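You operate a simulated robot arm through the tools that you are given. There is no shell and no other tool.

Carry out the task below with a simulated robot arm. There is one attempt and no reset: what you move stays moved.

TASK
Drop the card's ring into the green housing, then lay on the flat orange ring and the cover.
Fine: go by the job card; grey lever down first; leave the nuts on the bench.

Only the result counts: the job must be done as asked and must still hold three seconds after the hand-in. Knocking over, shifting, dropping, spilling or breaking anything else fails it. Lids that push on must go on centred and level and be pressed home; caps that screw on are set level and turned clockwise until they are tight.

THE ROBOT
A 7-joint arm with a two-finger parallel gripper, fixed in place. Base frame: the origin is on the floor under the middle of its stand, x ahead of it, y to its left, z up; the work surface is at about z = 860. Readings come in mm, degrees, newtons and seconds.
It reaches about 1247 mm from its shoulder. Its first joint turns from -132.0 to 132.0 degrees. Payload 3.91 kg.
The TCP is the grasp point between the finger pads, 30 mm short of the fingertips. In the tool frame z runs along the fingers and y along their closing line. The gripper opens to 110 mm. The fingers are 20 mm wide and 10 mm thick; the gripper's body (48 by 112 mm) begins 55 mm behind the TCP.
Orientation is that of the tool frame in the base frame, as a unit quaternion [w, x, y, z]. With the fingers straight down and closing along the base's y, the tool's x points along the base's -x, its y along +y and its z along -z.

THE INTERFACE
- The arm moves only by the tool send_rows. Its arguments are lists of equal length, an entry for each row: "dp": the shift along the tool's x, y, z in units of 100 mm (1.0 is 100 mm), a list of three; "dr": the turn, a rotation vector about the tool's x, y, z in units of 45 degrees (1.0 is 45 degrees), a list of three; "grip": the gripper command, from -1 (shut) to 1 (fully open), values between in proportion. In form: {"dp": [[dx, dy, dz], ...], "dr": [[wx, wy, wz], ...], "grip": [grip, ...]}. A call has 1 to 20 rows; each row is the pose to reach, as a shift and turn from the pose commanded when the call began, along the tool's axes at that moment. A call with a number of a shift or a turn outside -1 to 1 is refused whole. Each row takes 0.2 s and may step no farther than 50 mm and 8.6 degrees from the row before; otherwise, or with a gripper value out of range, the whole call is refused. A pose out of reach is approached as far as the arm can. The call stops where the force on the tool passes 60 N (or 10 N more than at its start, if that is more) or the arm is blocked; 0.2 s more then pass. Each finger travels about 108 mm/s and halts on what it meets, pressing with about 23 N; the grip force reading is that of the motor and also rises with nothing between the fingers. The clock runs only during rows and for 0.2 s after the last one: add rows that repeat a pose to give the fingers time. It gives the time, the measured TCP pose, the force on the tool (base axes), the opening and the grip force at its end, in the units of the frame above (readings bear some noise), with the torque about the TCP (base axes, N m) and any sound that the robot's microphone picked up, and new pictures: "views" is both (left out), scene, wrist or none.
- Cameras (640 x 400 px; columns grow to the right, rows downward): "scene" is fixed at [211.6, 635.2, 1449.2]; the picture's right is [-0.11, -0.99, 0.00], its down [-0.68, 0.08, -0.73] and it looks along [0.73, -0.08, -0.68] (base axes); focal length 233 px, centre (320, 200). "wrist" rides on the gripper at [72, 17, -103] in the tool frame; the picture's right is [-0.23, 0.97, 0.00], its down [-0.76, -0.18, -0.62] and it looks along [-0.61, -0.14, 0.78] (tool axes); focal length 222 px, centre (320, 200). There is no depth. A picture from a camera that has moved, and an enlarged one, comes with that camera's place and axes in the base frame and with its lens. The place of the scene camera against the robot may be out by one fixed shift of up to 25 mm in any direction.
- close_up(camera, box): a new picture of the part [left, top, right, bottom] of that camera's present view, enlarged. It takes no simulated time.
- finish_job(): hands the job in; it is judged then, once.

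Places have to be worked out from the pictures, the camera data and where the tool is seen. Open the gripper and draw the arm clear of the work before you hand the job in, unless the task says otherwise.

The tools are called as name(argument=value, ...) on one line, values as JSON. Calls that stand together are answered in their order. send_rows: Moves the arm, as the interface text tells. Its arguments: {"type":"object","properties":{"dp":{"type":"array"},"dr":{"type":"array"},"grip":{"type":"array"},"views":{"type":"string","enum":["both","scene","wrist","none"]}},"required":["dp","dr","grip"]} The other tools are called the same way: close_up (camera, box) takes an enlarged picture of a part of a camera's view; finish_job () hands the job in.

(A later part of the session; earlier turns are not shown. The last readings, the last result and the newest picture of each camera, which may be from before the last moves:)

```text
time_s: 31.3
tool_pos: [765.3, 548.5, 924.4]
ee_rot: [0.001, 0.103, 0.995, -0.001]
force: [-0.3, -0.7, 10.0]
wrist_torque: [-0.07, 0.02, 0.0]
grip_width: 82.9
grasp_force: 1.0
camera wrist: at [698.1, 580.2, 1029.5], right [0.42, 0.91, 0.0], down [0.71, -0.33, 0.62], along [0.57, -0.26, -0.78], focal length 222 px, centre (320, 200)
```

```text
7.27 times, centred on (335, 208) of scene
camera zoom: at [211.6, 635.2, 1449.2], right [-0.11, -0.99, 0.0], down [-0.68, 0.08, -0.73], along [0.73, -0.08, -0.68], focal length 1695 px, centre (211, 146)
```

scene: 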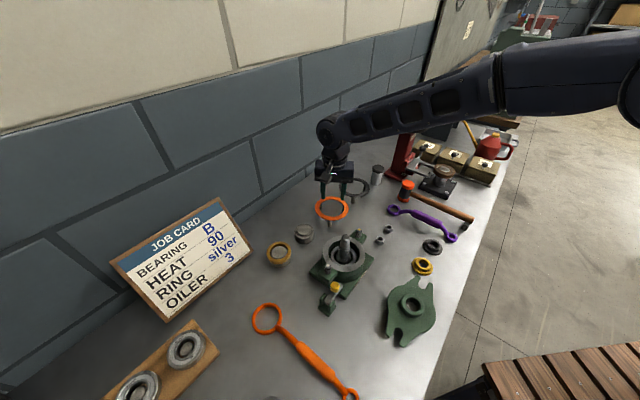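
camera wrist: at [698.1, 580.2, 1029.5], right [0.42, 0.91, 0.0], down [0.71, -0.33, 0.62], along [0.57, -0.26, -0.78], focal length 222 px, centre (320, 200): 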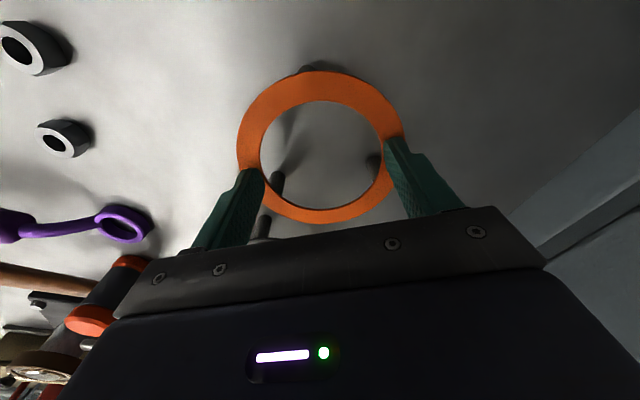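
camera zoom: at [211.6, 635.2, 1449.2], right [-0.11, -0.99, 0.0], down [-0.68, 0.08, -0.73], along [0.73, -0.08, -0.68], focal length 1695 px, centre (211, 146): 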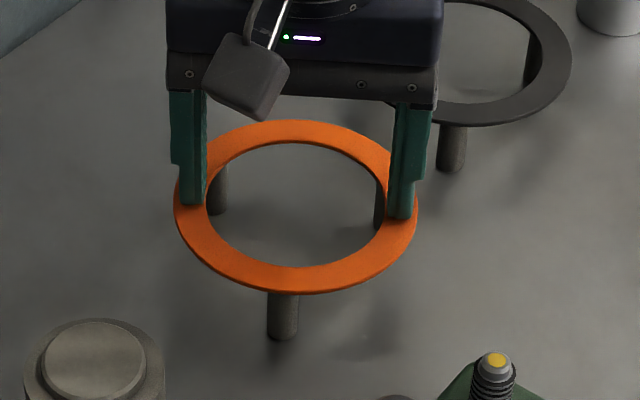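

The fingertips rode up over the ring (width 82.9, 10 N upward), so they weren't quite deep enough; the ring itself hasn't moved. I raise 4 mm, close back to 49 mm, and re-enter about 6 mm deeper.

send_rows(dp=[[0, 0, -0.04], [0, 0, -0.06], [0, 0, -0.06], [0, 0, -0.06], [0, 0, 0.03], [0, 0, 0.06], [0, 0, 0.06]], dr=[[0, 0, 0], [0, 0, 0], [0, 0, 0], [0, 0, 0], [0, 0, 0], [0, 0, 0], [0, 0, 0]], grip=[0.5, 0.5, -0.1, -0.1, -0.1, -0.1, -0.1], views="wrist")

close_up(camera="wrist", box=[220, 70, 420, 240])

close_up(camera="scene", box=[305, 180, 365, 235])

```text
time_s: 32.9
tool_pos: [766.6, 548.2, 918.3]
ee_rot: [0.001, 0.102, 0.995, 0.0]
force: [-0.5, 0.6, 0.4]
wrist_torque: [0.01, 0.01, 0.01]
grip_width: 49.8
grasp_force: 0.0
camera wrist: at [698.2, 579.9, 1023.1], right [0.42, 0.91, 0.0], down [0.71, -0.33, 0.62], along [0.57, -0.26, -0.78], focal length 222 px, centre (320, 200)
```

wrist: 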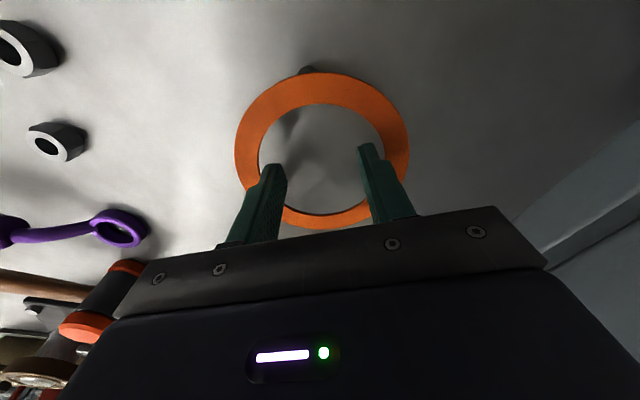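

```text
2.35 times, centred on (320, 155) of wrist
camera zoom: at [698.2, 579.9, 1023.1], right [0.42, 0.91, 0.0], down [0.71, -0.33, 0.62], along [0.57, -0.26, -0.78], focal length 523 px, centre (320, 306)
```

zoom: 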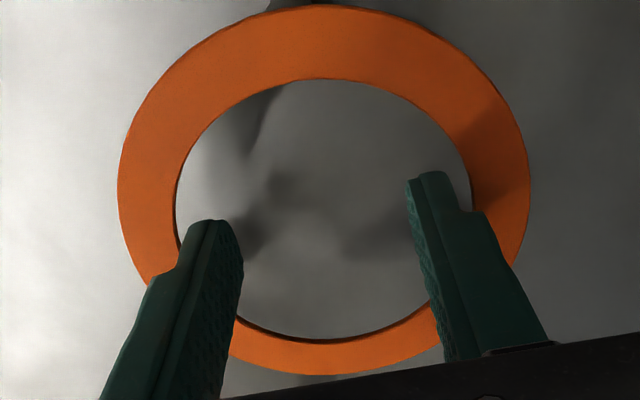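

```text
7.27 times, centred on (335, 208) of scene
camera zoom: at [211.6, 635.2, 1449.2], right [-0.11, -0.99, 0.0], down [-0.68, 0.08, -0.73], along [0.73, -0.08, -0.68], focal length 1695 px, centre (211, 146)
```

zoom: 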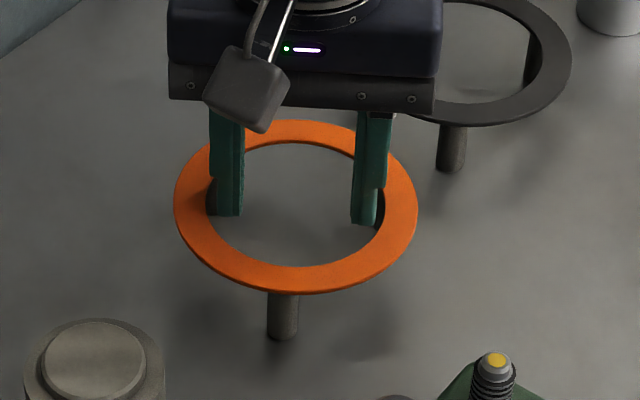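

Now the tips are ~9 mm below the ring's top plane. I shift 1 mm to centre and expand in gentle steps, expecting contact near 60 mm opening.

send_rows(dp=[[0, 0.01, 0.01], [0, 0.01, 0.01], [0, 0.01, 0.01], [0, 0.01, 0.01]], dr=[[0, 0, 0], [0, 0, 0], [0, 0, 0], [0, 0, 0]], grip=[0.0, 0.05, 0.15, 0.2], views="wrist")

close_up(camera="wrist", box=[220, 70, 420, 240])

close_up(camera="scene", box=[305, 180, 365, 235])

```text
time_s: 33.9
tool_pos: [765.8, 550.6, 917.4]
ee_rot: [0.0, 0.104, 0.995, 0.0]
force: [0.1, -0.2, 0.2]
wrist_torque: [0.0, -0.04, 0.0]
grip_width: 62.5
grasp_force: 0.0
camera wrist: at [698.2, 580.7, 1021.6], right [0.42, 0.91, 0.0], down [0.71, -0.33, 0.62], along [0.57, -0.26, -0.78], focal length 222 px, centre (320, 200)
```

wrist: 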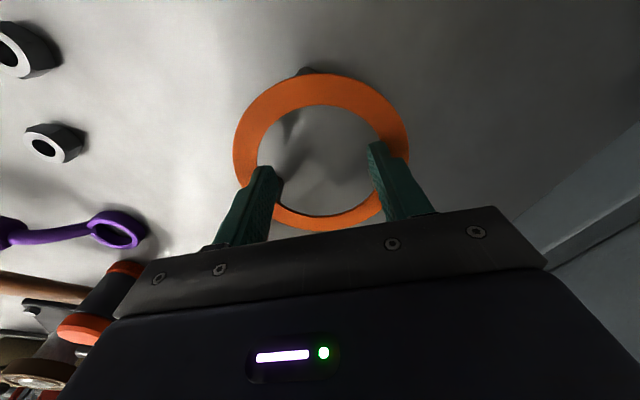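

```text
2.35 times, centred on (320, 155) of wrist
camera zoom: at [698.2, 580.7, 1021.6], right [0.42, 0.91, 0.0], down [0.71, -0.33, 0.62], along [0.57, -0.26, -0.78], focal length 523 px, centre (320, 306)
```

zoom: 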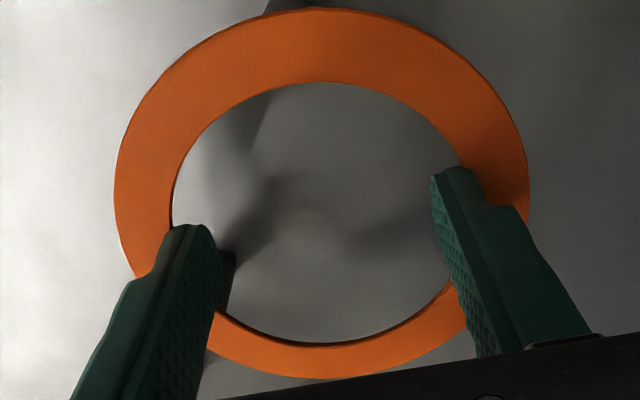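

```text
7.27 times, centred on (335, 208) of scene
camera zoom: at [211.6, 635.2, 1449.2], right [-0.11, -0.99, 0.0], down [-0.68, 0.08, -0.73], along [0.73, -0.08, -0.68], focal length 1695 px, centre (211, 146)
```

zoom: 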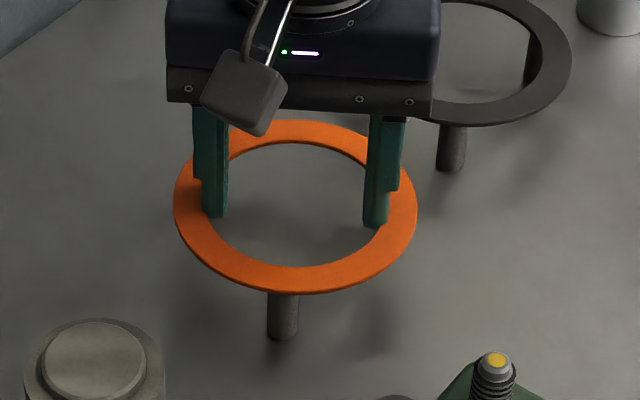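

Width stopped at 62.5 although 66 was commanded – contact with the ring. I command wider to build holding force and see whether the width stays.

send_rows(dp=[[0, 0, 0], [0, 0, 0], [0, 0, 0]], dr=[[0, 0, 0], [0, 0, 0], [0, 0, 0]], grip=[0.3, 0.4, 0.4], views="wrist")

close_up(camera="scene", box=[305, 180, 365, 235])

```text
time_s: 34.7
tool_pos: [765.8, 549.9, 916.3]
ee_rot: [0.001, 0.103, 0.995, 0.001]
force: [0.5, 0.0, 0.3]
wrist_torque: [0.01, 0.0, 0.03]
grip_width: 63.2
grasp_force: 0.0
camera wrist: at [698.2, 580.7, 1021.6], right [0.42, 0.91, 0.0], down [0.71, -0.33, 0.62], along [0.57, -0.26, -0.78], focal length 222 px, centre (320, 200)
```

wrist: 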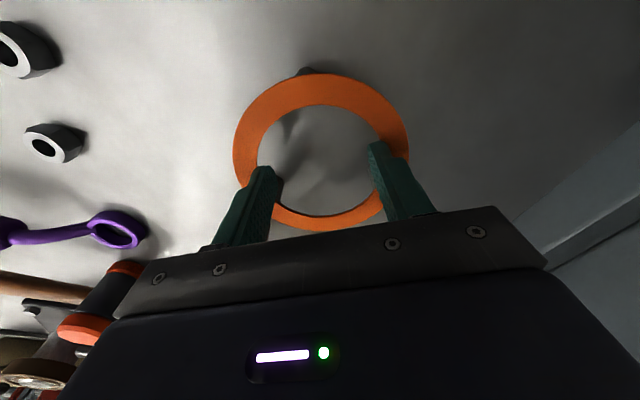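

```text
7.27 times, centred on (335, 208) of scene
camera zoom: at [211.6, 635.2, 1449.2], right [-0.11, -0.99, 0.0], down [-0.68, 0.08, -0.73], along [0.73, -0.08, -0.68], focal length 1695 px, centre (211, 146)
```

zoom: 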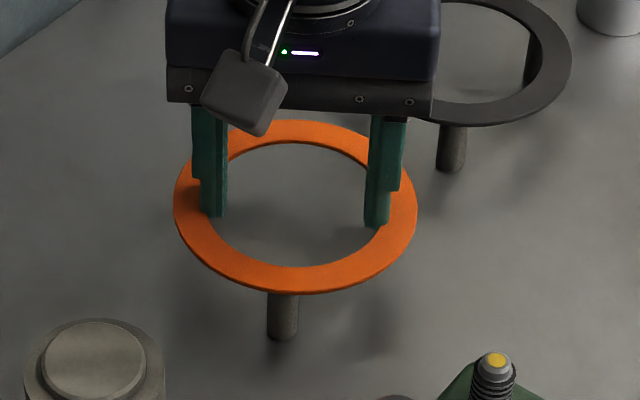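

The opening is stable at 63 mm with the fingers inside the ring, so it's held. I lift slowly and check.

send_rows(dp=[[0, 0, -0.05], [0, 0, -0.12], [0, 0, -0.3], [0, 0, -0.5], [0, 0, -0.5]], dr=[[0, 0, 0], [0, 0, 0], [0, 0, 0], [0, 0, 0], [0, 0, 0]], grip=[0.5, 0.5, 0.5, 0.5, 0.5], views="both")

close_up(camera="wrist", box=[220, 70, 420, 240])

close_up(camera="scene", box=[295, 155, 375, 235])

```text
time_s: 35.9
tool_pos: [767.3, 549.6, 967.3]
ee_rot: [0.001, 0.103, 0.995, -0.001]
force: [-0.7, 0.9, 0.1]
wrist_torque: [0.03, -0.01, -0.01]
grip_width: 64.0
grasp_force: 0.0
camera wrist: at [698.6, 580.7, 1072.0], right [0.42, 0.91, 0.0], down [0.71, -0.33, 0.62], along [0.57, -0.26, -0.78], focal length 222 px, centre (320, 200)
```

scene: 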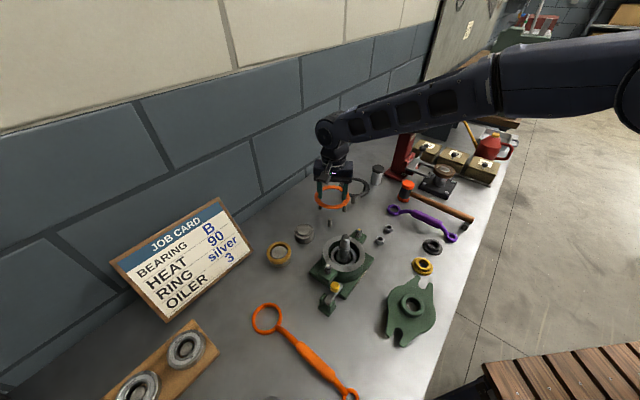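
wrist: 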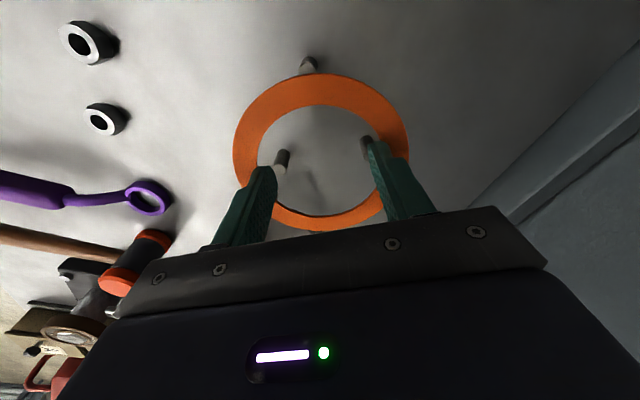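

```text
2.35 times, centred on (320, 155) of wrist
camera zoom: at [698.6, 580.7, 1072.0], right [0.42, 0.91, 0.0], down [0.71, -0.33, 0.62], along [0.57, -0.26, -0.78], focal length 523 px, centre (320, 306)
```

zoom: 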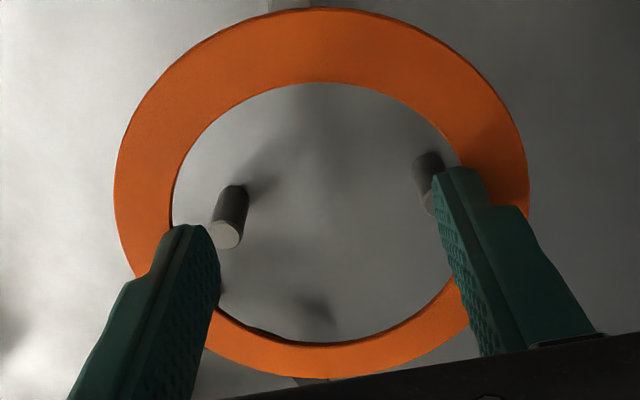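

```text
5.00 times, centred on (335, 195) of scene
camera zoom: at [211.6, 635.2, 1449.2], right [-0.11, -0.99, 0.0], down [-0.68, 0.08, -0.73], along [0.73, -0.08, -0.68], focal length 1165 px, centre (245, 225)
```

zoom: 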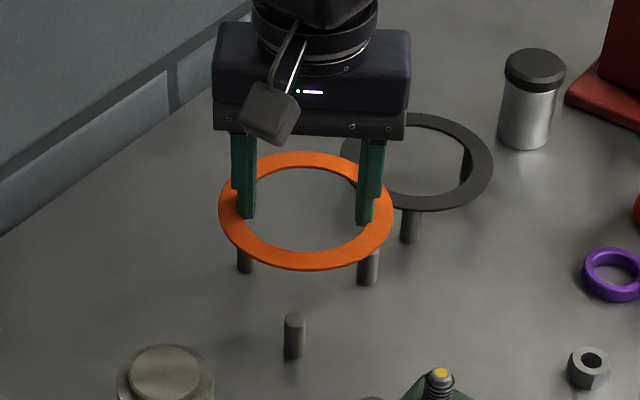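

The orange ring hangs level on the fingers. I raise it to clear the shaft (z≈1000) and carry it over the housing.

send_rows(dp=[[0, 0, -0.25], [0, 0, -0.55], [0, 0, -0.85], [0, 0, -1.0], [0, 0, -1.0]], dr=[[0, 0, 0], [0, 0, 0], [0, 0, 0], [0, 0, 0], [0, 0, 0]], grip=[0.5, 0.5, 0.5, 0.5, 0.5], views="none")

send_rows(dp=[[0.15, -0.03, 0], [0.4, -0.08, 0], [0.7, -0.14, 0], [1.0, -0.21, 0]], dr=[[0, 0, 0], [0, 0, 0], [0, 0, 0], [0, 0, 0]], grip=[0.5, 0.5, 0.5, 0.5], views="none")

send_rows(dp=[[0.3, -0.06, 0], [0.6, -0.12, 0], [0.85, -0.17, 0], [1.0, -0.21, 0], [1.0, -0.21, 0], [1.0, -0.21, 0]], dr=[[0, 0, 0], [0, 0, 0], [0, 0, 0], [0, 0, 0], [0, 0, 0], [0, 0, 0]], grip=[0.5, 0.5, 0.5, 0.5, 0.5, 0.5], views="both")

close_up(camera="wrist", box=[220, 30, 420, 240])

close_up(camera="scene", box=[300, 180, 400, 290])

```text
time_s: 37.1
tool_pos: [766.4, 551.8, 1067.7]
ee_rot: [0.001, 0.101, 0.995, 0.0]
force: [0.2, -0.7, -0.9]
wrist_torque: [0.04, -0.02, -0.01]
grip_width: 63.5
grasp_force: 0.0
```

```text
time_s: 38.1
tool_pos: [664.5, 550.3, 1064.7]
ee_rot: [0.001, 0.103, 0.995, 0.0]
force: [-0.1, 0.8, -0.8]
wrist_torque: [-0.01, 0.02, -0.01]
grip_width: 63.6
grasp_force: 0.1
```

```text
time_s: 39.5
tool_pos: [560.7, 549.6, 1066.9]
ee_rot: [0.001, 0.103, 0.995, 0.0]
force: [-0.4, -1.0, -0.1]
wrist_torque: [0.0, -0.01, 0.01]
grip_width: 63.6
grasp_force: 0.0
camera wrist: at [493.0, 581.0, 1172.3], right [0.42, 0.91, 0.0], down [0.71, -0.33, 0.62], along [0.57, -0.26, -0.78], focal length 222 px, centre (320, 200)
```

scene: 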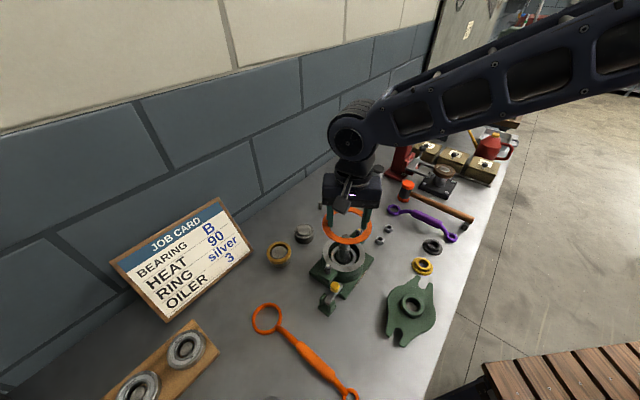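
wrist: 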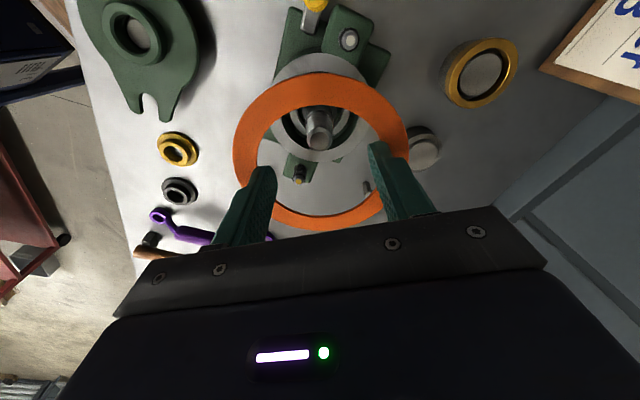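

```text
1.90 times, centred on (320, 135) of wrist
camera zoom: at [493.0, 581.0, 1172.3], right [0.42, 0.91, 0.0], down [0.71, -0.33, 0.62], along [0.57, -0.26, -0.78], focal length 423 px, centre (320, 324)
```

zoom: 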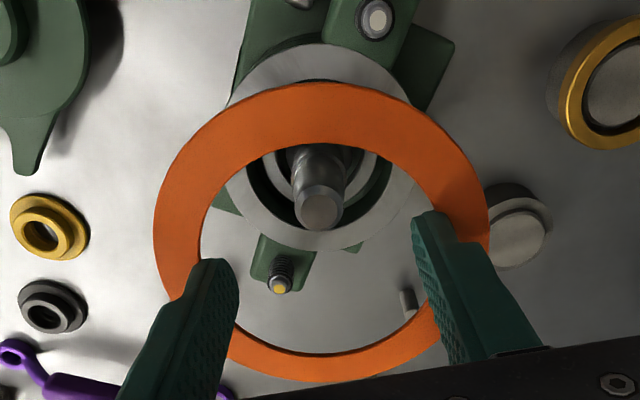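

```text
3.64 times, centred on (350, 235) of scene
camera zoom: at [211.6, 635.2, 1449.2], right [-0.11, -0.99, 0.0], down [-0.68, 0.08, -0.73], along [0.73, -0.08, -0.68], focal length 847 px, centre (211, 73)
```

zoom: 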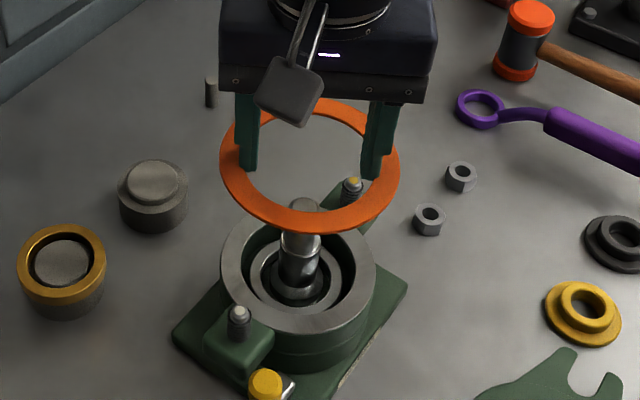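

The orange ring is held level and aligned with the housing within ~1 mm. I descend to ~15 mm above the rim and recheck.

send_rows(dp=[[0, 0, 0.1], [0, 0, 0.35], [0, 0, 0.6], [0, 0, 0.8], [0, 0, 0.88], [0, 0, 0.88]], dr=[[0, 0, 0], [0, 0, 0], [0, 0, 0], [0, 0, 0], [0, 0, 0], [0, 0, 0]], grip=[0.5, 0.5, 0.5, 0.5, 0.5, 0.5], views="both")

close_up(camera="wrist", box=[220, 40, 420, 240])

close_up(camera="scene", box=[315, 220, 385, 290])

```text
time_s: 40.9
tool_pos: [563.3, 551.4, 980.6]
ee_rot: [0.001, 0.103, 0.995, 0.0]
force: [1.0, -0.4, 0.6]
wrist_torque: [-0.05, 0.0, -0.02]
grip_width: 63.8
grasp_force: 0.1
camera wrist: at [495.3, 581.4, 1085.1], right [0.42, 0.91, 0.0], down [0.71, -0.33, 0.62], along [0.57, -0.26, -0.78], focal length 222 px, centre (320, 200)
```

scene: 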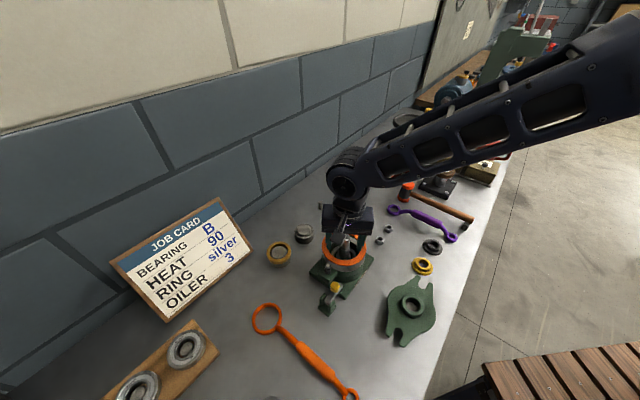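
wrist: 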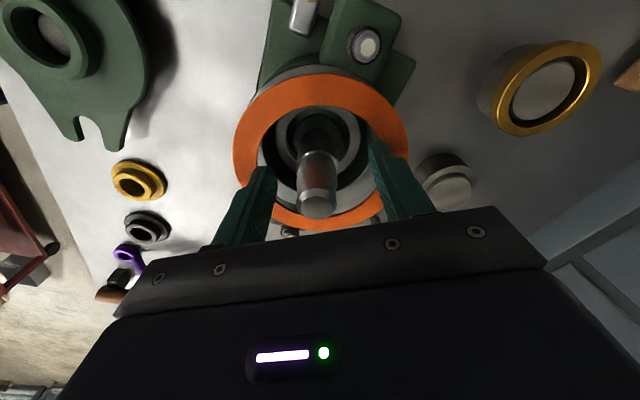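

```text
2.00 times, centred on (320, 140) of wrist
camera zoom: at [495.3, 581.4, 1085.1], right [0.42, 0.91, 0.0], down [0.71, -0.33, 0.62], along [0.57, -0.26, -0.78], focal length 444 px, centre (320, 320)
```

zoom: 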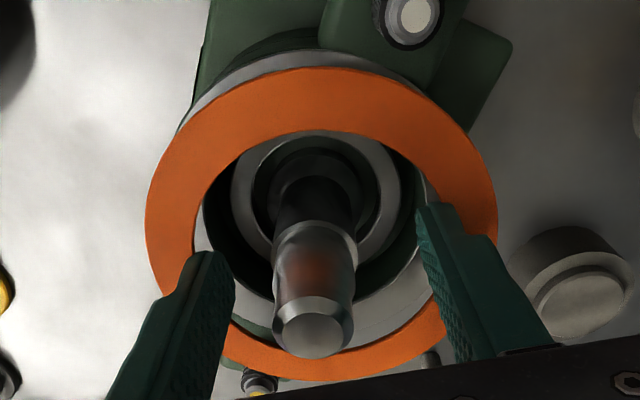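

```text
5.71 times, centred on (350, 255) of scene
camera zoom: at [211.6, 635.2, 1449.2], right [-0.11, -0.99, 0.0], down [-0.68, 0.08, -0.73], along [0.73, -0.08, -0.68], focal length 1332 px, centre (149, -114)
```

zoom: 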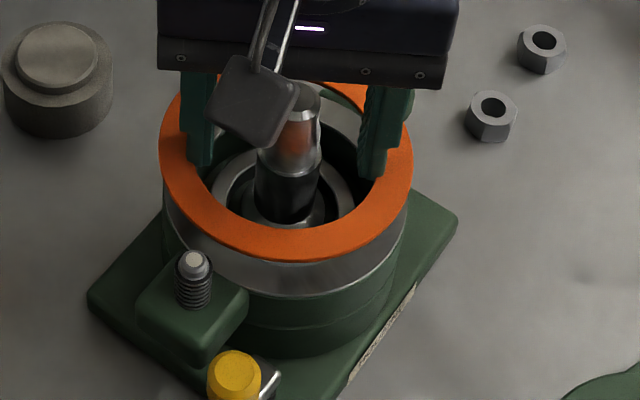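

Both views say the ring should move about (-1.6, -1.2) mm. I correct and lower to the tips just above the rim, then re-check.

send_rows(dp=[[0.014, -0.016, 0], [0.014, -0.016, 0.06], [0.014, -0.016, 0.11], [0.014, -0.016, 0.11]], dr=[[0, 0, 0], [0, 0, 0], [0, 0, 0], [0, 0, 0]], grip=[0.5, 0.5, 0.5, 0.5], views="wrist")

close_up(camera="wrist", box=[220, 40, 420, 240])

close_up(camera="scene", box=[315, 220, 385, 290])

```text
time_s: 41.9
tool_pos: [560.6, 549.3, 968.3]
ee_rot: [0.001, 0.103, 0.995, 0.0]
force: [0.6, -0.4, 0.0]
wrist_torque: [0.0, -0.01, 0.02]
grip_width: 63.6
grasp_force: 0.1
camera wrist: at [492.5, 579.8, 1073.1], right [0.42, 0.91, 0.0], down [0.71, -0.33, 0.62], along [0.57, -0.26, -0.78], focal length 222 px, centre (320, 200)
```

wrist: 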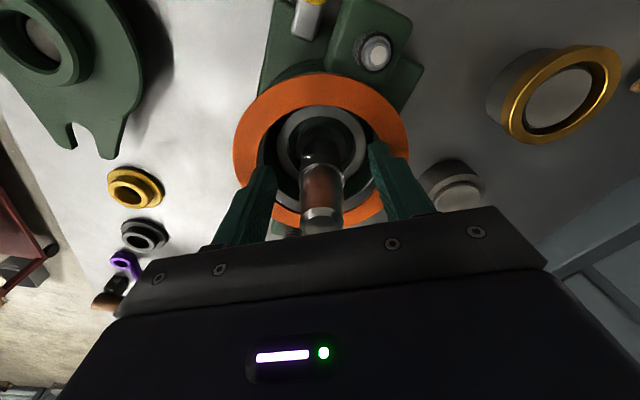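

```text
2.00 times, centred on (320, 140) of wrist
camera zoom: at [492.5, 579.8, 1073.1], right [0.42, 0.91, 0.0], down [0.71, -0.33, 0.62], along [0.57, -0.26, -0.78], focal length 444 px, centre (320, 320)
```

zoom: 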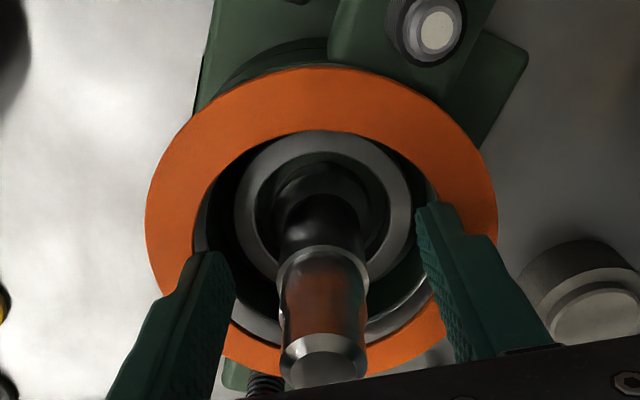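

```text
5.71 times, centred on (350, 255) of scene
camera zoom: at [211.6, 635.2, 1449.2], right [-0.11, -0.99, 0.0], down [-0.68, 0.08, -0.73], along [0.73, -0.08, -0.68], focal length 1332 px, centre (149, -114)
```

zoom: 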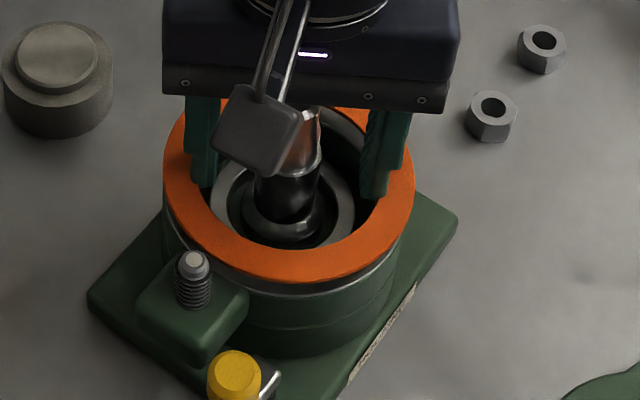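

Aligned within ~0.7 mm in both views. I lower 5 mm so the (tapered) tips enter the bore, watching for contact.

send_rows(dp=[[0, 0.002, 0.02], [0, 0.002, 0.035], [0, 0.002, 0.05], [0, 0.002, 0.05]], dr=[[0, 0, 0], [0, 0, 0], [0, 0, 0], [0, 0, 0]], grip=[0.5, 0.5, 0.5, 0.5], views="wrist")

close_up(camera="scene", box=[315, 220, 385, 290])

```text
time_s: 42.9
tool_pos: [559.3, 547.7, 963.8]
ee_rot: [0.001, 0.103, 0.995, -0.001]
force: [0.4, -0.5, -0.3]
wrist_torque: [-0.01, -0.02, 0.0]
grip_width: 63.9
grasp_force: 0.1
camera wrist: at [491.8, 579.5, 1068.6], right [0.42, 0.91, 0.0], down [0.71, -0.33, 0.62], along [0.57, -0.26, -0.78], focal length 222 px, centre (320, 200)
```

wrist: 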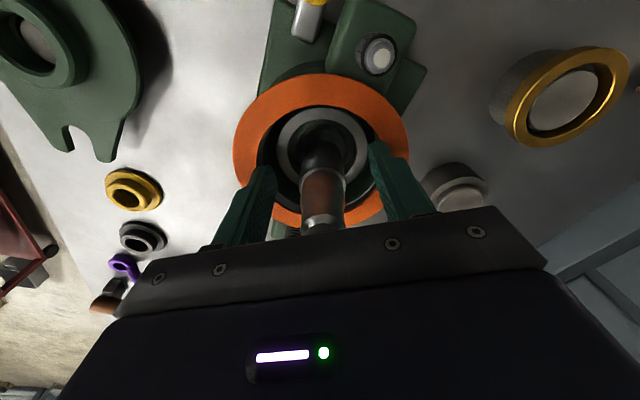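

```text
5.71 times, centred on (350, 255) of scene
camera zoom: at [211.6, 635.2, 1449.2], right [-0.11, -0.99, 0.0], down [-0.68, 0.08, -0.73], along [0.73, -0.08, -0.68], focal length 1332 px, centre (149, -114)
```

zoom: 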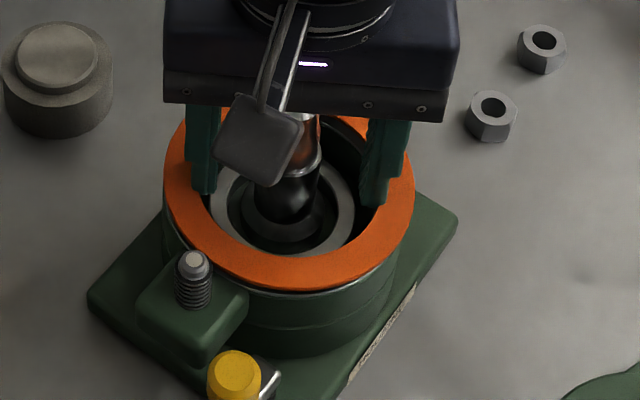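

No contact force; ring is about 3–4 mm above the rim with tips inside the bore. Lower 2.5 mm more.

send_rows(dp=[[0, 0, 0.01], [0, 0, 0.018], [0, 0, 0.025], [0, 0, 0.025]], dr=[[0, 0, 0], [0, 0, 0], [0, 0, 0], [0, 0, 0]], grip=[0.5, 0.5, 0.5, 0.5], views="wrist")

close_up(camera="wrist", box=[220, 40, 420, 240])

close_up(camera="scene", box=[325, 235, 375, 285])

```text
time_s: 43.9
tool_pos: [559.0, 548.9, 961.7]
ee_rot: [0.001, 0.102, 0.995, 0.0]
force: [0.5, -0.4, 0.4]
wrist_torque: [-0.01, -0.01, 0.0]
grip_width: 63.5
grasp_force: 0.0
camera wrist: at [491.7, 578.8, 1066.9], right [0.42, 0.91, 0.0], down [0.71, -0.33, 0.62], along [0.57, -0.26, -0.78], focal length 222 px, centre (320, 200)
```

wrist: 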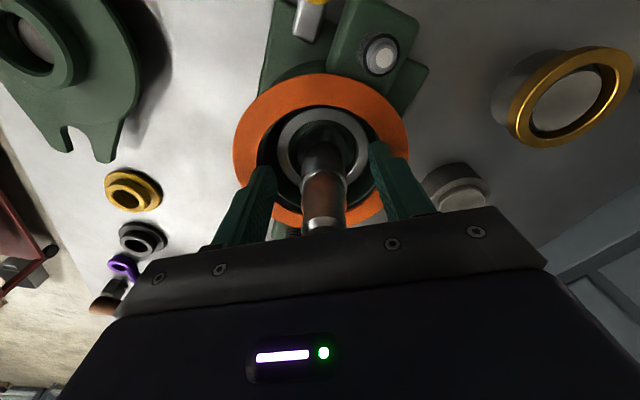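

```text
2.00 times, centred on (320, 140) of wrist
camera zoom: at [491.7, 578.8, 1066.9], right [0.42, 0.91, 0.0], down [0.71, -0.33, 0.62], along [0.57, -0.26, -0.78], focal length 444 px, centre (320, 320)
```

zoom: 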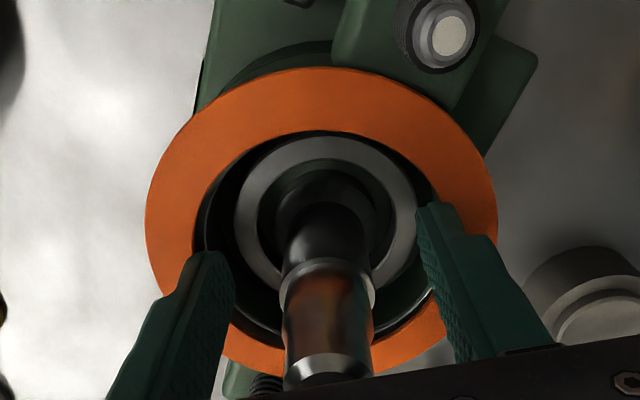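

```text
8.00 times, centred on (350, 260) of scene
camera zoom: at [211.6, 635.2, 1449.2], right [-0.11, -0.99, 0.0], down [-0.68, 0.08, -0.73], along [0.73, -0.08, -0.68], focal length 1864 px, centre (80, -280)
```

zoom: 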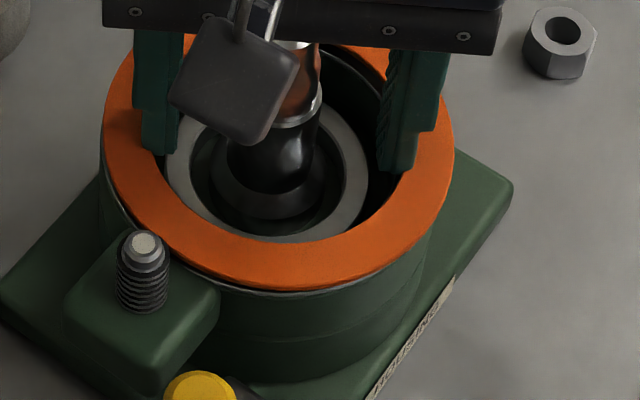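

Ring is ~1 mm above the rim. Scene edges suggest it may sit ~1.5 mm toward −y; I zoom in on the wrist view to check concentricity before releasing.

close_up(camera="wrist", box=[225, 65, 325, 215])

close_up(camera="wrist", box=[325, 65, 425, 215])

close_up(camera="scene", box=[328, 245, 352, 285])

close_up(camera="scene", box=[348, 240, 378, 285])

```text
2.67 times, centred on (275, 140) of wrist
camera zoom: at [491.7, 578.8, 1066.9], right [0.42, 0.91, 0.0], down [0.71, -0.33, 0.62], along [0.57, -0.26, -0.78], focal length 592 px, centre (440, 360)
```

zoom: 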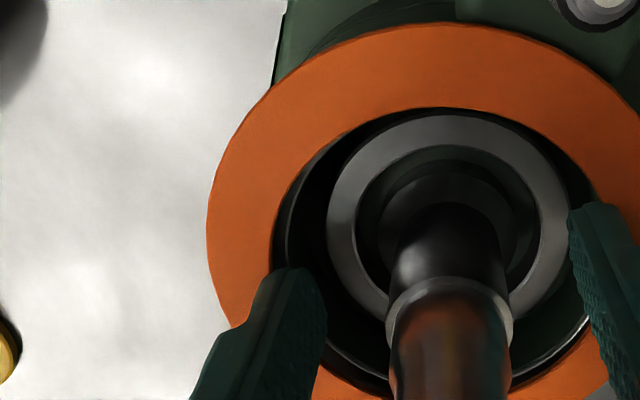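

```text
2.67 times, centred on (375, 140) of wrist
camera zoom: at [491.7, 578.8, 1066.9], right [0.42, 0.91, 0.0], down [0.71, -0.33, 0.62], along [0.57, -0.26, -0.78], focal length 592 px, centre (173, 360)
```

zoom: 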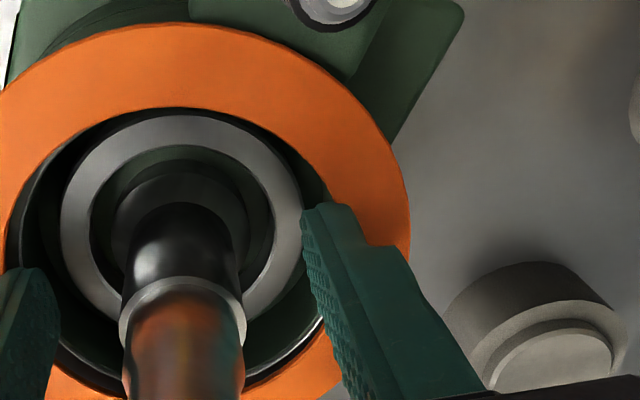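

```text
10.00 times, centred on (340, 265) of scene
camera zoom: at [211.6, 635.2, 1449.2], right [-0.11, -0.99, 0.0], down [-0.68, 0.08, -0.73], along [0.73, -0.08, -0.68], focal length 2330 px, centre (120, -450)
```

zoom: 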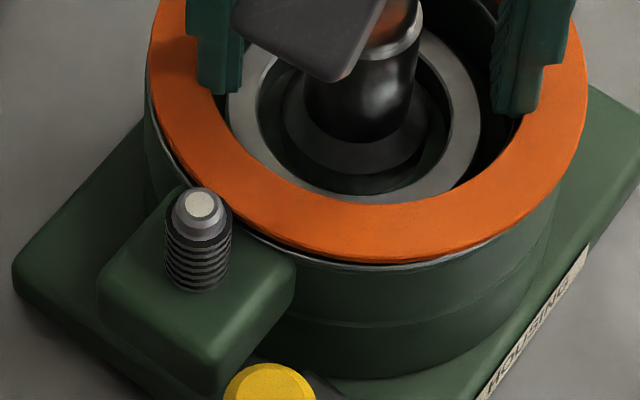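

```text
8.89 times, centred on (363, 262) of scene
camera zoom: at [211.6, 635.2, 1449.2], right [-0.11, -0.99, 0.0], down [-0.68, 0.08, -0.73], along [0.73, -0.08, -0.68], focal length 2071 px, centre (-62, -356)
```

zoom: 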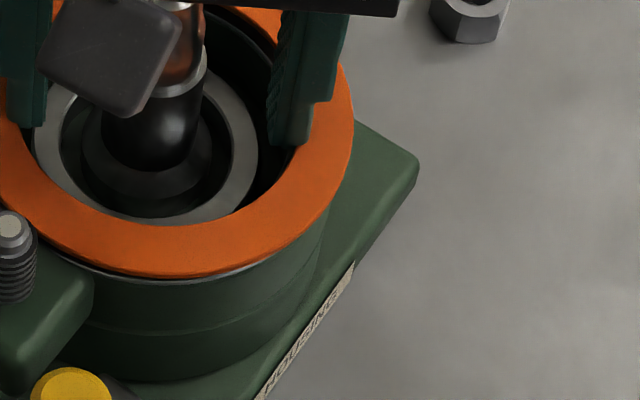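

The gasket sits ~1.8 mm too far along −y (rim shows on one side, overhang on the other; shaft also appears +1.8 mm). I shift +1.8 mm along tool y and recheck.

send_rows(dp=[[0, 0.009, -0.005], [0, 0.018, -0.005], [0, 0.018, -0.005]], dr=[[0, 0, 0], [0, 0, 0], [0, 0, 0]], grip=[0.5, 0.5, 0.5], views="none")

close_up(camera="wrist", box=[225, 65, 425, 235])

close_up(camera="scene", box=[328, 240, 372, 285])

```text
time_s: 44.7
tool_pos: [560.1, 549.7, 963.1]
ee_rot: [0.001, 0.102, 0.995, 0.0]
force: [-0.3, 0.1, -0.7]
wrist_torque: [0.05, -0.02, 0.01]
grip_width: 63.8
grasp_force: 0.2
```

```text
2.35 times, centred on (325, 150) of wrist
camera zoom: at [492.6, 581.0, 1067.7], right [0.42, 0.91, 0.0], down [0.71, -0.33, 0.62], along [0.57, -0.26, -0.78], focal length 523 px, centre (308, 318)
```

zoom: 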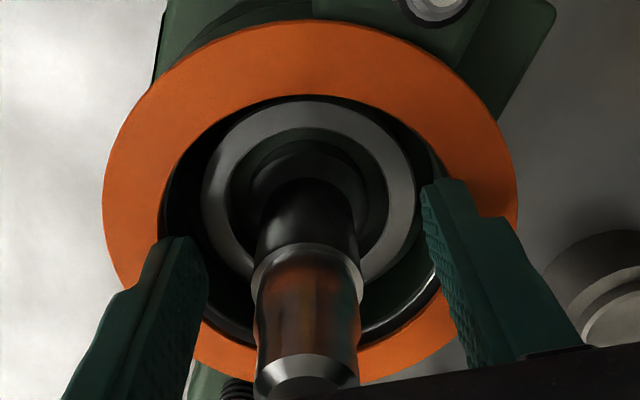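

```text
8.89 times, centred on (350, 262) of scene
camera zoom: at [211.6, 635.2, 1449.2], right [-0.11, -0.99, 0.0], down [-0.68, 0.08, -0.73], along [0.73, -0.08, -0.68], focal length 2071 px, centre (53, -356)
```

zoom: 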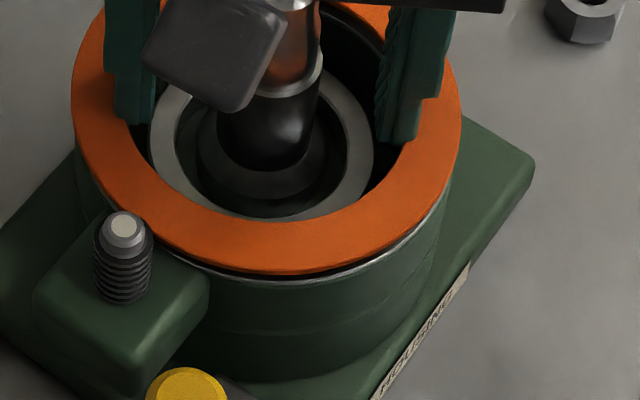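

Now it's concentric in both views. I lower 2.5 mm to just above contact and release by closing the fingers inward.

send_rows(dp=[[0, 0, 0.012], [0, 0, 0.025], [0, 0, 0.025], [0, 0, 0.025], [0, 0, 0.025], [0, 0, 0.025], [0, 0, 0.025]], dr=[[0, 0, 0], [0, 0, 0], [0, 0, 0], [0, 0, 0], [0, 0, 0], [0, 0, 0], [0, 0, 0]], grip=[0.5, 0.5, 0.5, 0.1, 0.0, -0.05, -0.05], views="wrist")

close_up(camera="wrist", box=[225, 65, 425, 235])

close_up(camera="scene", box=[328, 240, 372, 285])

```text
time_s: 46.3
tool_pos: [561.0, 551.6, 960.2]
ee_rot: [0.001, 0.102, 0.995, 0.0]
force: [-0.5, 0.3, 0.3]
wrist_torque: [0.01, -0.02, -0.01]
grip_width: 52.3
grasp_force: 0.0
camera wrist: at [493.0, 581.6, 1065.1], right [0.42, 0.91, 0.0], down [0.71, -0.33, 0.62], along [0.57, -0.26, -0.78], focal length 222 px, centre (320, 200)
```

wrist: 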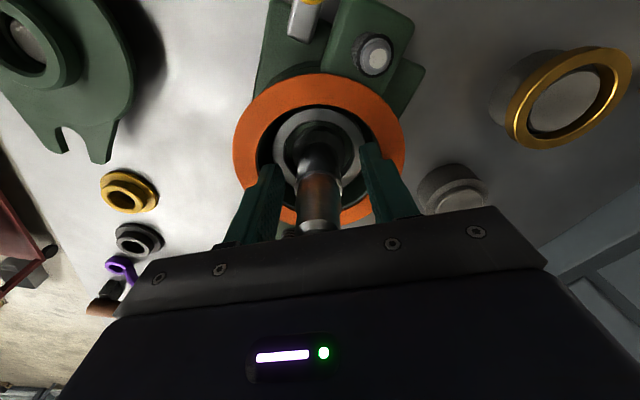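

```text
2.35 times, centred on (325, 150) of wrist
camera zoom: at [493.0, 581.6, 1065.1], right [0.42, 0.91, 0.0], down [0.71, -0.33, 0.62], along [0.57, -0.26, -0.78], focal length 523 px, centre (308, 318)
```

zoom: 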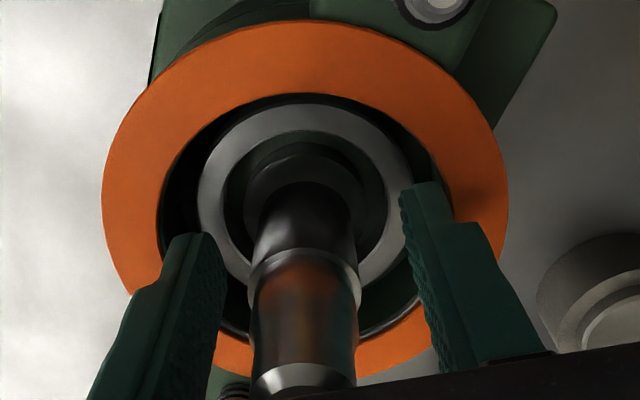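

```text
8.89 times, centred on (350, 262) of scene
camera zoom: at [211.6, 635.2, 1449.2], right [-0.11, -0.99, 0.0], down [-0.68, 0.08, -0.73], along [0.73, -0.08, -0.68], focal length 2071 px, centre (53, -356)
```

zoom: 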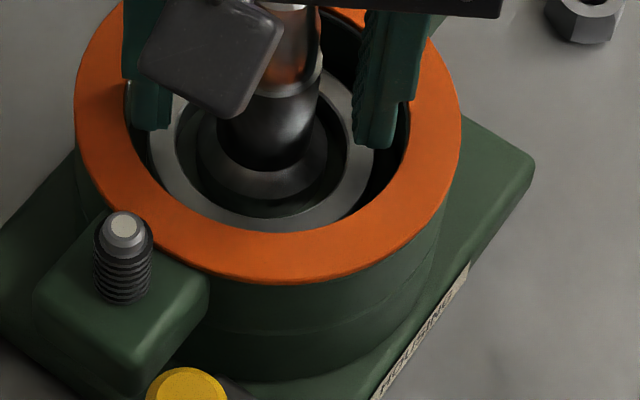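

The orange ring now lies flat on the rim. I lift straight up and verify.

send_rows(dp=[[0, 0, -0.1], [0, 0, -0.3], [0, 0, -0.6], [0, 0, -1.0], [0, 0, -1.0]], dr=[[0, 0, 0], [0, 0, 0], [0, 0, 0], [0, 0, 0], [0, 0, 0]], grip=[-0.05, -0.05, -0.05, -0.05, -0.05], views="both")

close_up(camera="wrist", box=[230, 20, 410, 200])

close_up(camera="scene", box=[320, 230, 380, 290])

close_up(camera="scene", box=[370, 260, 450, 350])

```text
time_s: 47.5
tool_pos: [558.0, 547.1, 1058.0]
ee_rot: [0.001, 0.102, 0.995, 0.0]
force: [-0.9, 0.2, 0.3]
wrist_torque: [-0.01, 0.0, -0.02]
grip_width: 52.3
grasp_force: 0.1
camera wrist: at [490.3, 577.7, 1162.1], right [0.42, 0.91, 0.0], down [0.71, -0.33, 0.62], along [0.57, -0.26, -0.78], focal length 222 px, centre (320, 200)
```

scene: 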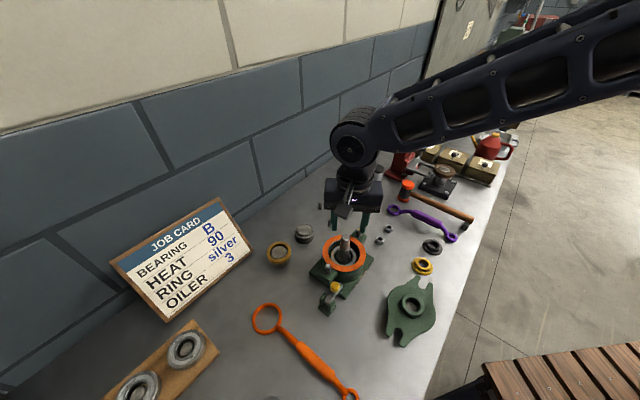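
wrist: 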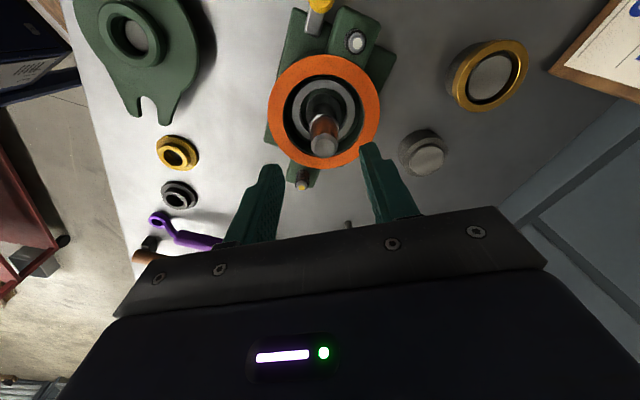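

```text
2.22 times, centred on (320, 110) of wrist
camera zoom: at [490.3, 577.7, 1162.1], right [0.42, 0.91, 0.0], down [0.71, -0.33, 0.62], along [0.57, -0.26, -0.78], focal length 494 px, centre (320, 400)
```

zoom: 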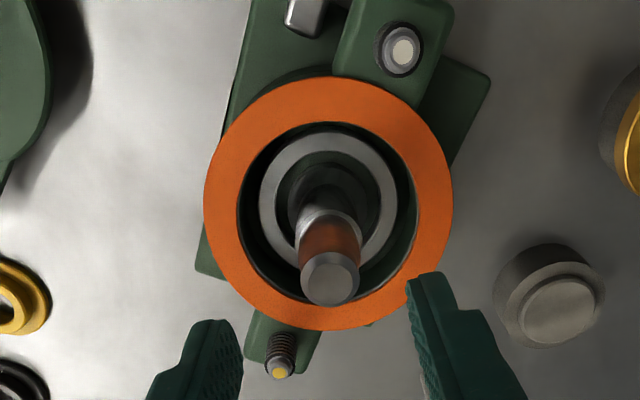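

```text
6.67 times, centred on (350, 260) of scene
camera zoom: at [211.6, 635.2, 1449.2], right [-0.11, -0.99, 0.0], down [-0.68, 0.08, -0.73], along [0.73, -0.08, -0.68], focal length 1554 px, centre (120, -200)
```

zoom: 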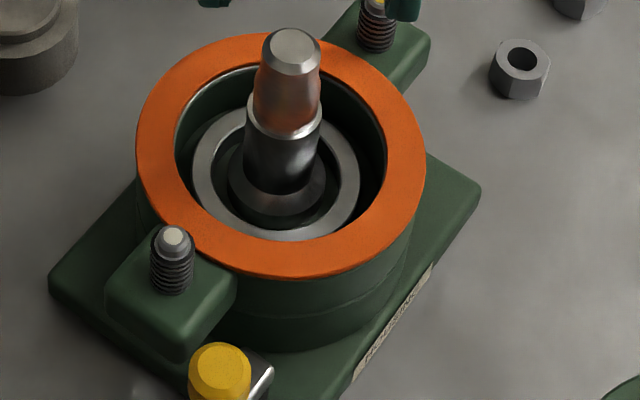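

```text
4.44 times, centred on (410, 305) of scene
camera zoom: at [211.6, 635.2, 1449.2], right [-0.11, -0.99, 0.0], down [-0.68, 0.08, -0.73], along [0.73, -0.08, -0.68], focal length 1036 px, centre (-80, -267)
```

zoom: 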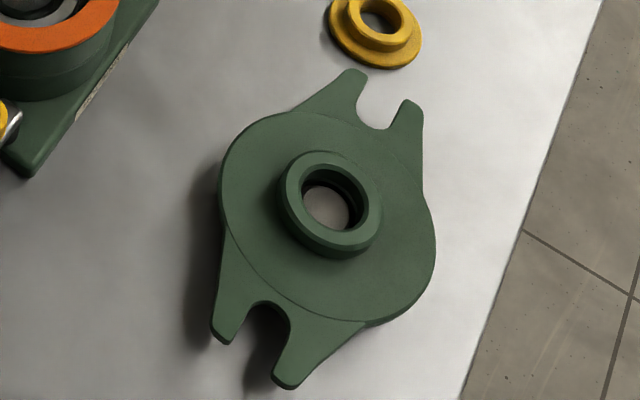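

The orange ring is well seated on the rim. Next is the cover at ≈(427, 414), resting raised with its boss up. I move above it to measure its centre, slot angle and boss.

send_rows(dp=[[0.17, -0.27, 0], [0.34, -0.53, 0], [0.51, -0.8, 0]], dr=[[0, 0, 0], [0, 0, 0], [0, 0, 0]], grip=[0.2, 0.5, 0.8], views="none")

send_rows(dp=[[0.17, -0.27, 0], [0.34, -0.53, 0], [0.51, -0.8, 0], [0.51, -0.8, 0]], dr=[[0, 0, 0], [0, 0, 0], [0, 0, 0], [0, 0, 0]], grip=[0.8, 0.8, 0.8, 0.8], views="both")

close_up(camera="wrist", box=[220, 20, 420, 220])

close_up(camera="scene", box=[365, 255, 455, 355])

close_up(camera="scene", box=[310, 235, 380, 325])

```text
time_s: 48.3
tool_pos: [491.9, 485.1, 1057.5]
ee_rot: [0.0, 0.102, 0.995, -0.001]
force: [0.3, 0.1, -0.2]
wrist_torque: [0.01, 0.01, 0.02]
grip_width: 99.1
grasp_force: 0.0
```

```text
time_s: 49.3
tool_pos: [427.6, 414.1, 1060.9]
ee_rot: [0.001, 0.103, 0.995, 0.001]
force: [0.2, 0.5, 1.0]
wrist_torque: [0.01, -0.05, -0.05]
grip_width: 99.1
grasp_force: 0.0
camera wrist: at [360.2, 444.4, 1164.5], right [0.42, 0.91, 0.0], down [0.71, -0.33, 0.62], along [0.57, -0.26, -0.78], focal length 222 px, centre (320, 200)
```

scene: 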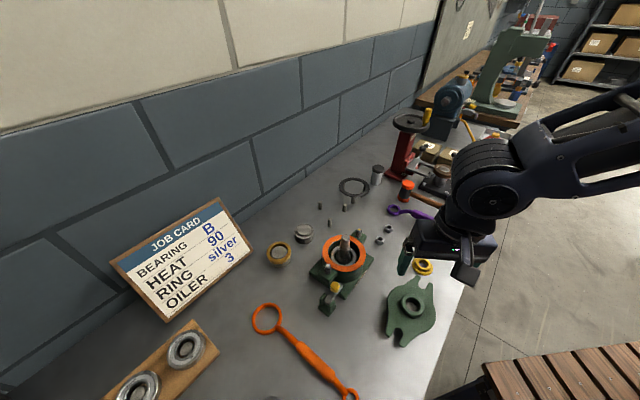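
wrist: 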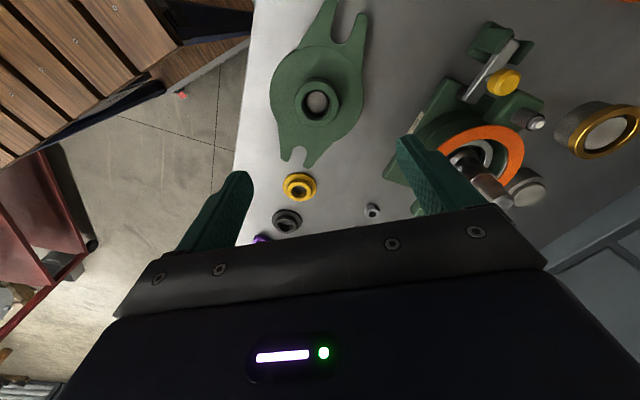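

```text
2.00 times, centred on (320, 120) of wrist
camera zoom: at [360.2, 444.4, 1164.5], right [0.42, 0.91, 0.0], down [0.71, -0.33, 0.62], along [0.57, -0.26, -0.78], focal length 444 px, centre (320, 360)
```

zoom: 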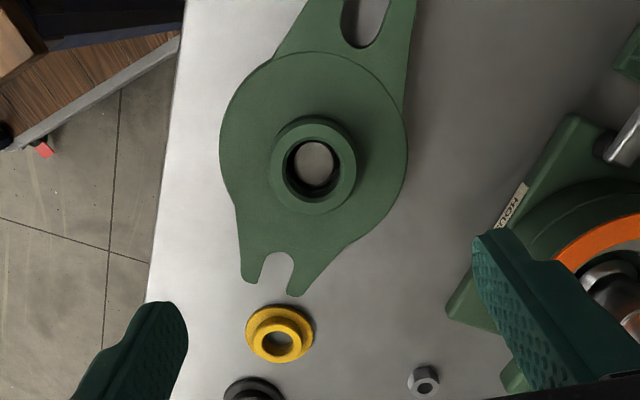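

```text
4.00 times, centred on (410, 305) of scene
camera zoom: at [211.6, 635.2, 1449.2], right [-0.11, -0.99, 0.0], down [-0.68, 0.08, -0.73], along [0.73, -0.08, -0.68], focal length 932 px, centre (-40, -220)
```

zoom: 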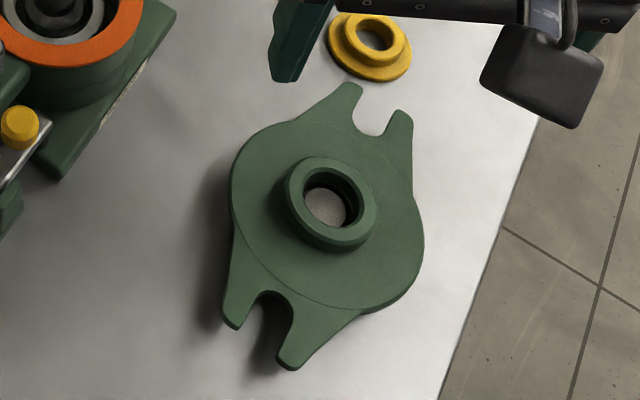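

```text
4.44 times, centred on (345, 280) of scene
camera zoom: at [211.6, 635.2, 1449.2], right [-0.11, -0.99, 0.0], down [-0.68, 0.08, -0.73], along [0.73, -0.08, -0.68], focal length 1036 px, centre (209, -156)
```

zoom: 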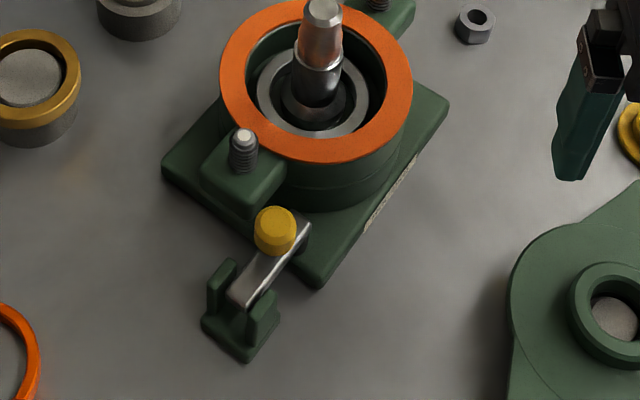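

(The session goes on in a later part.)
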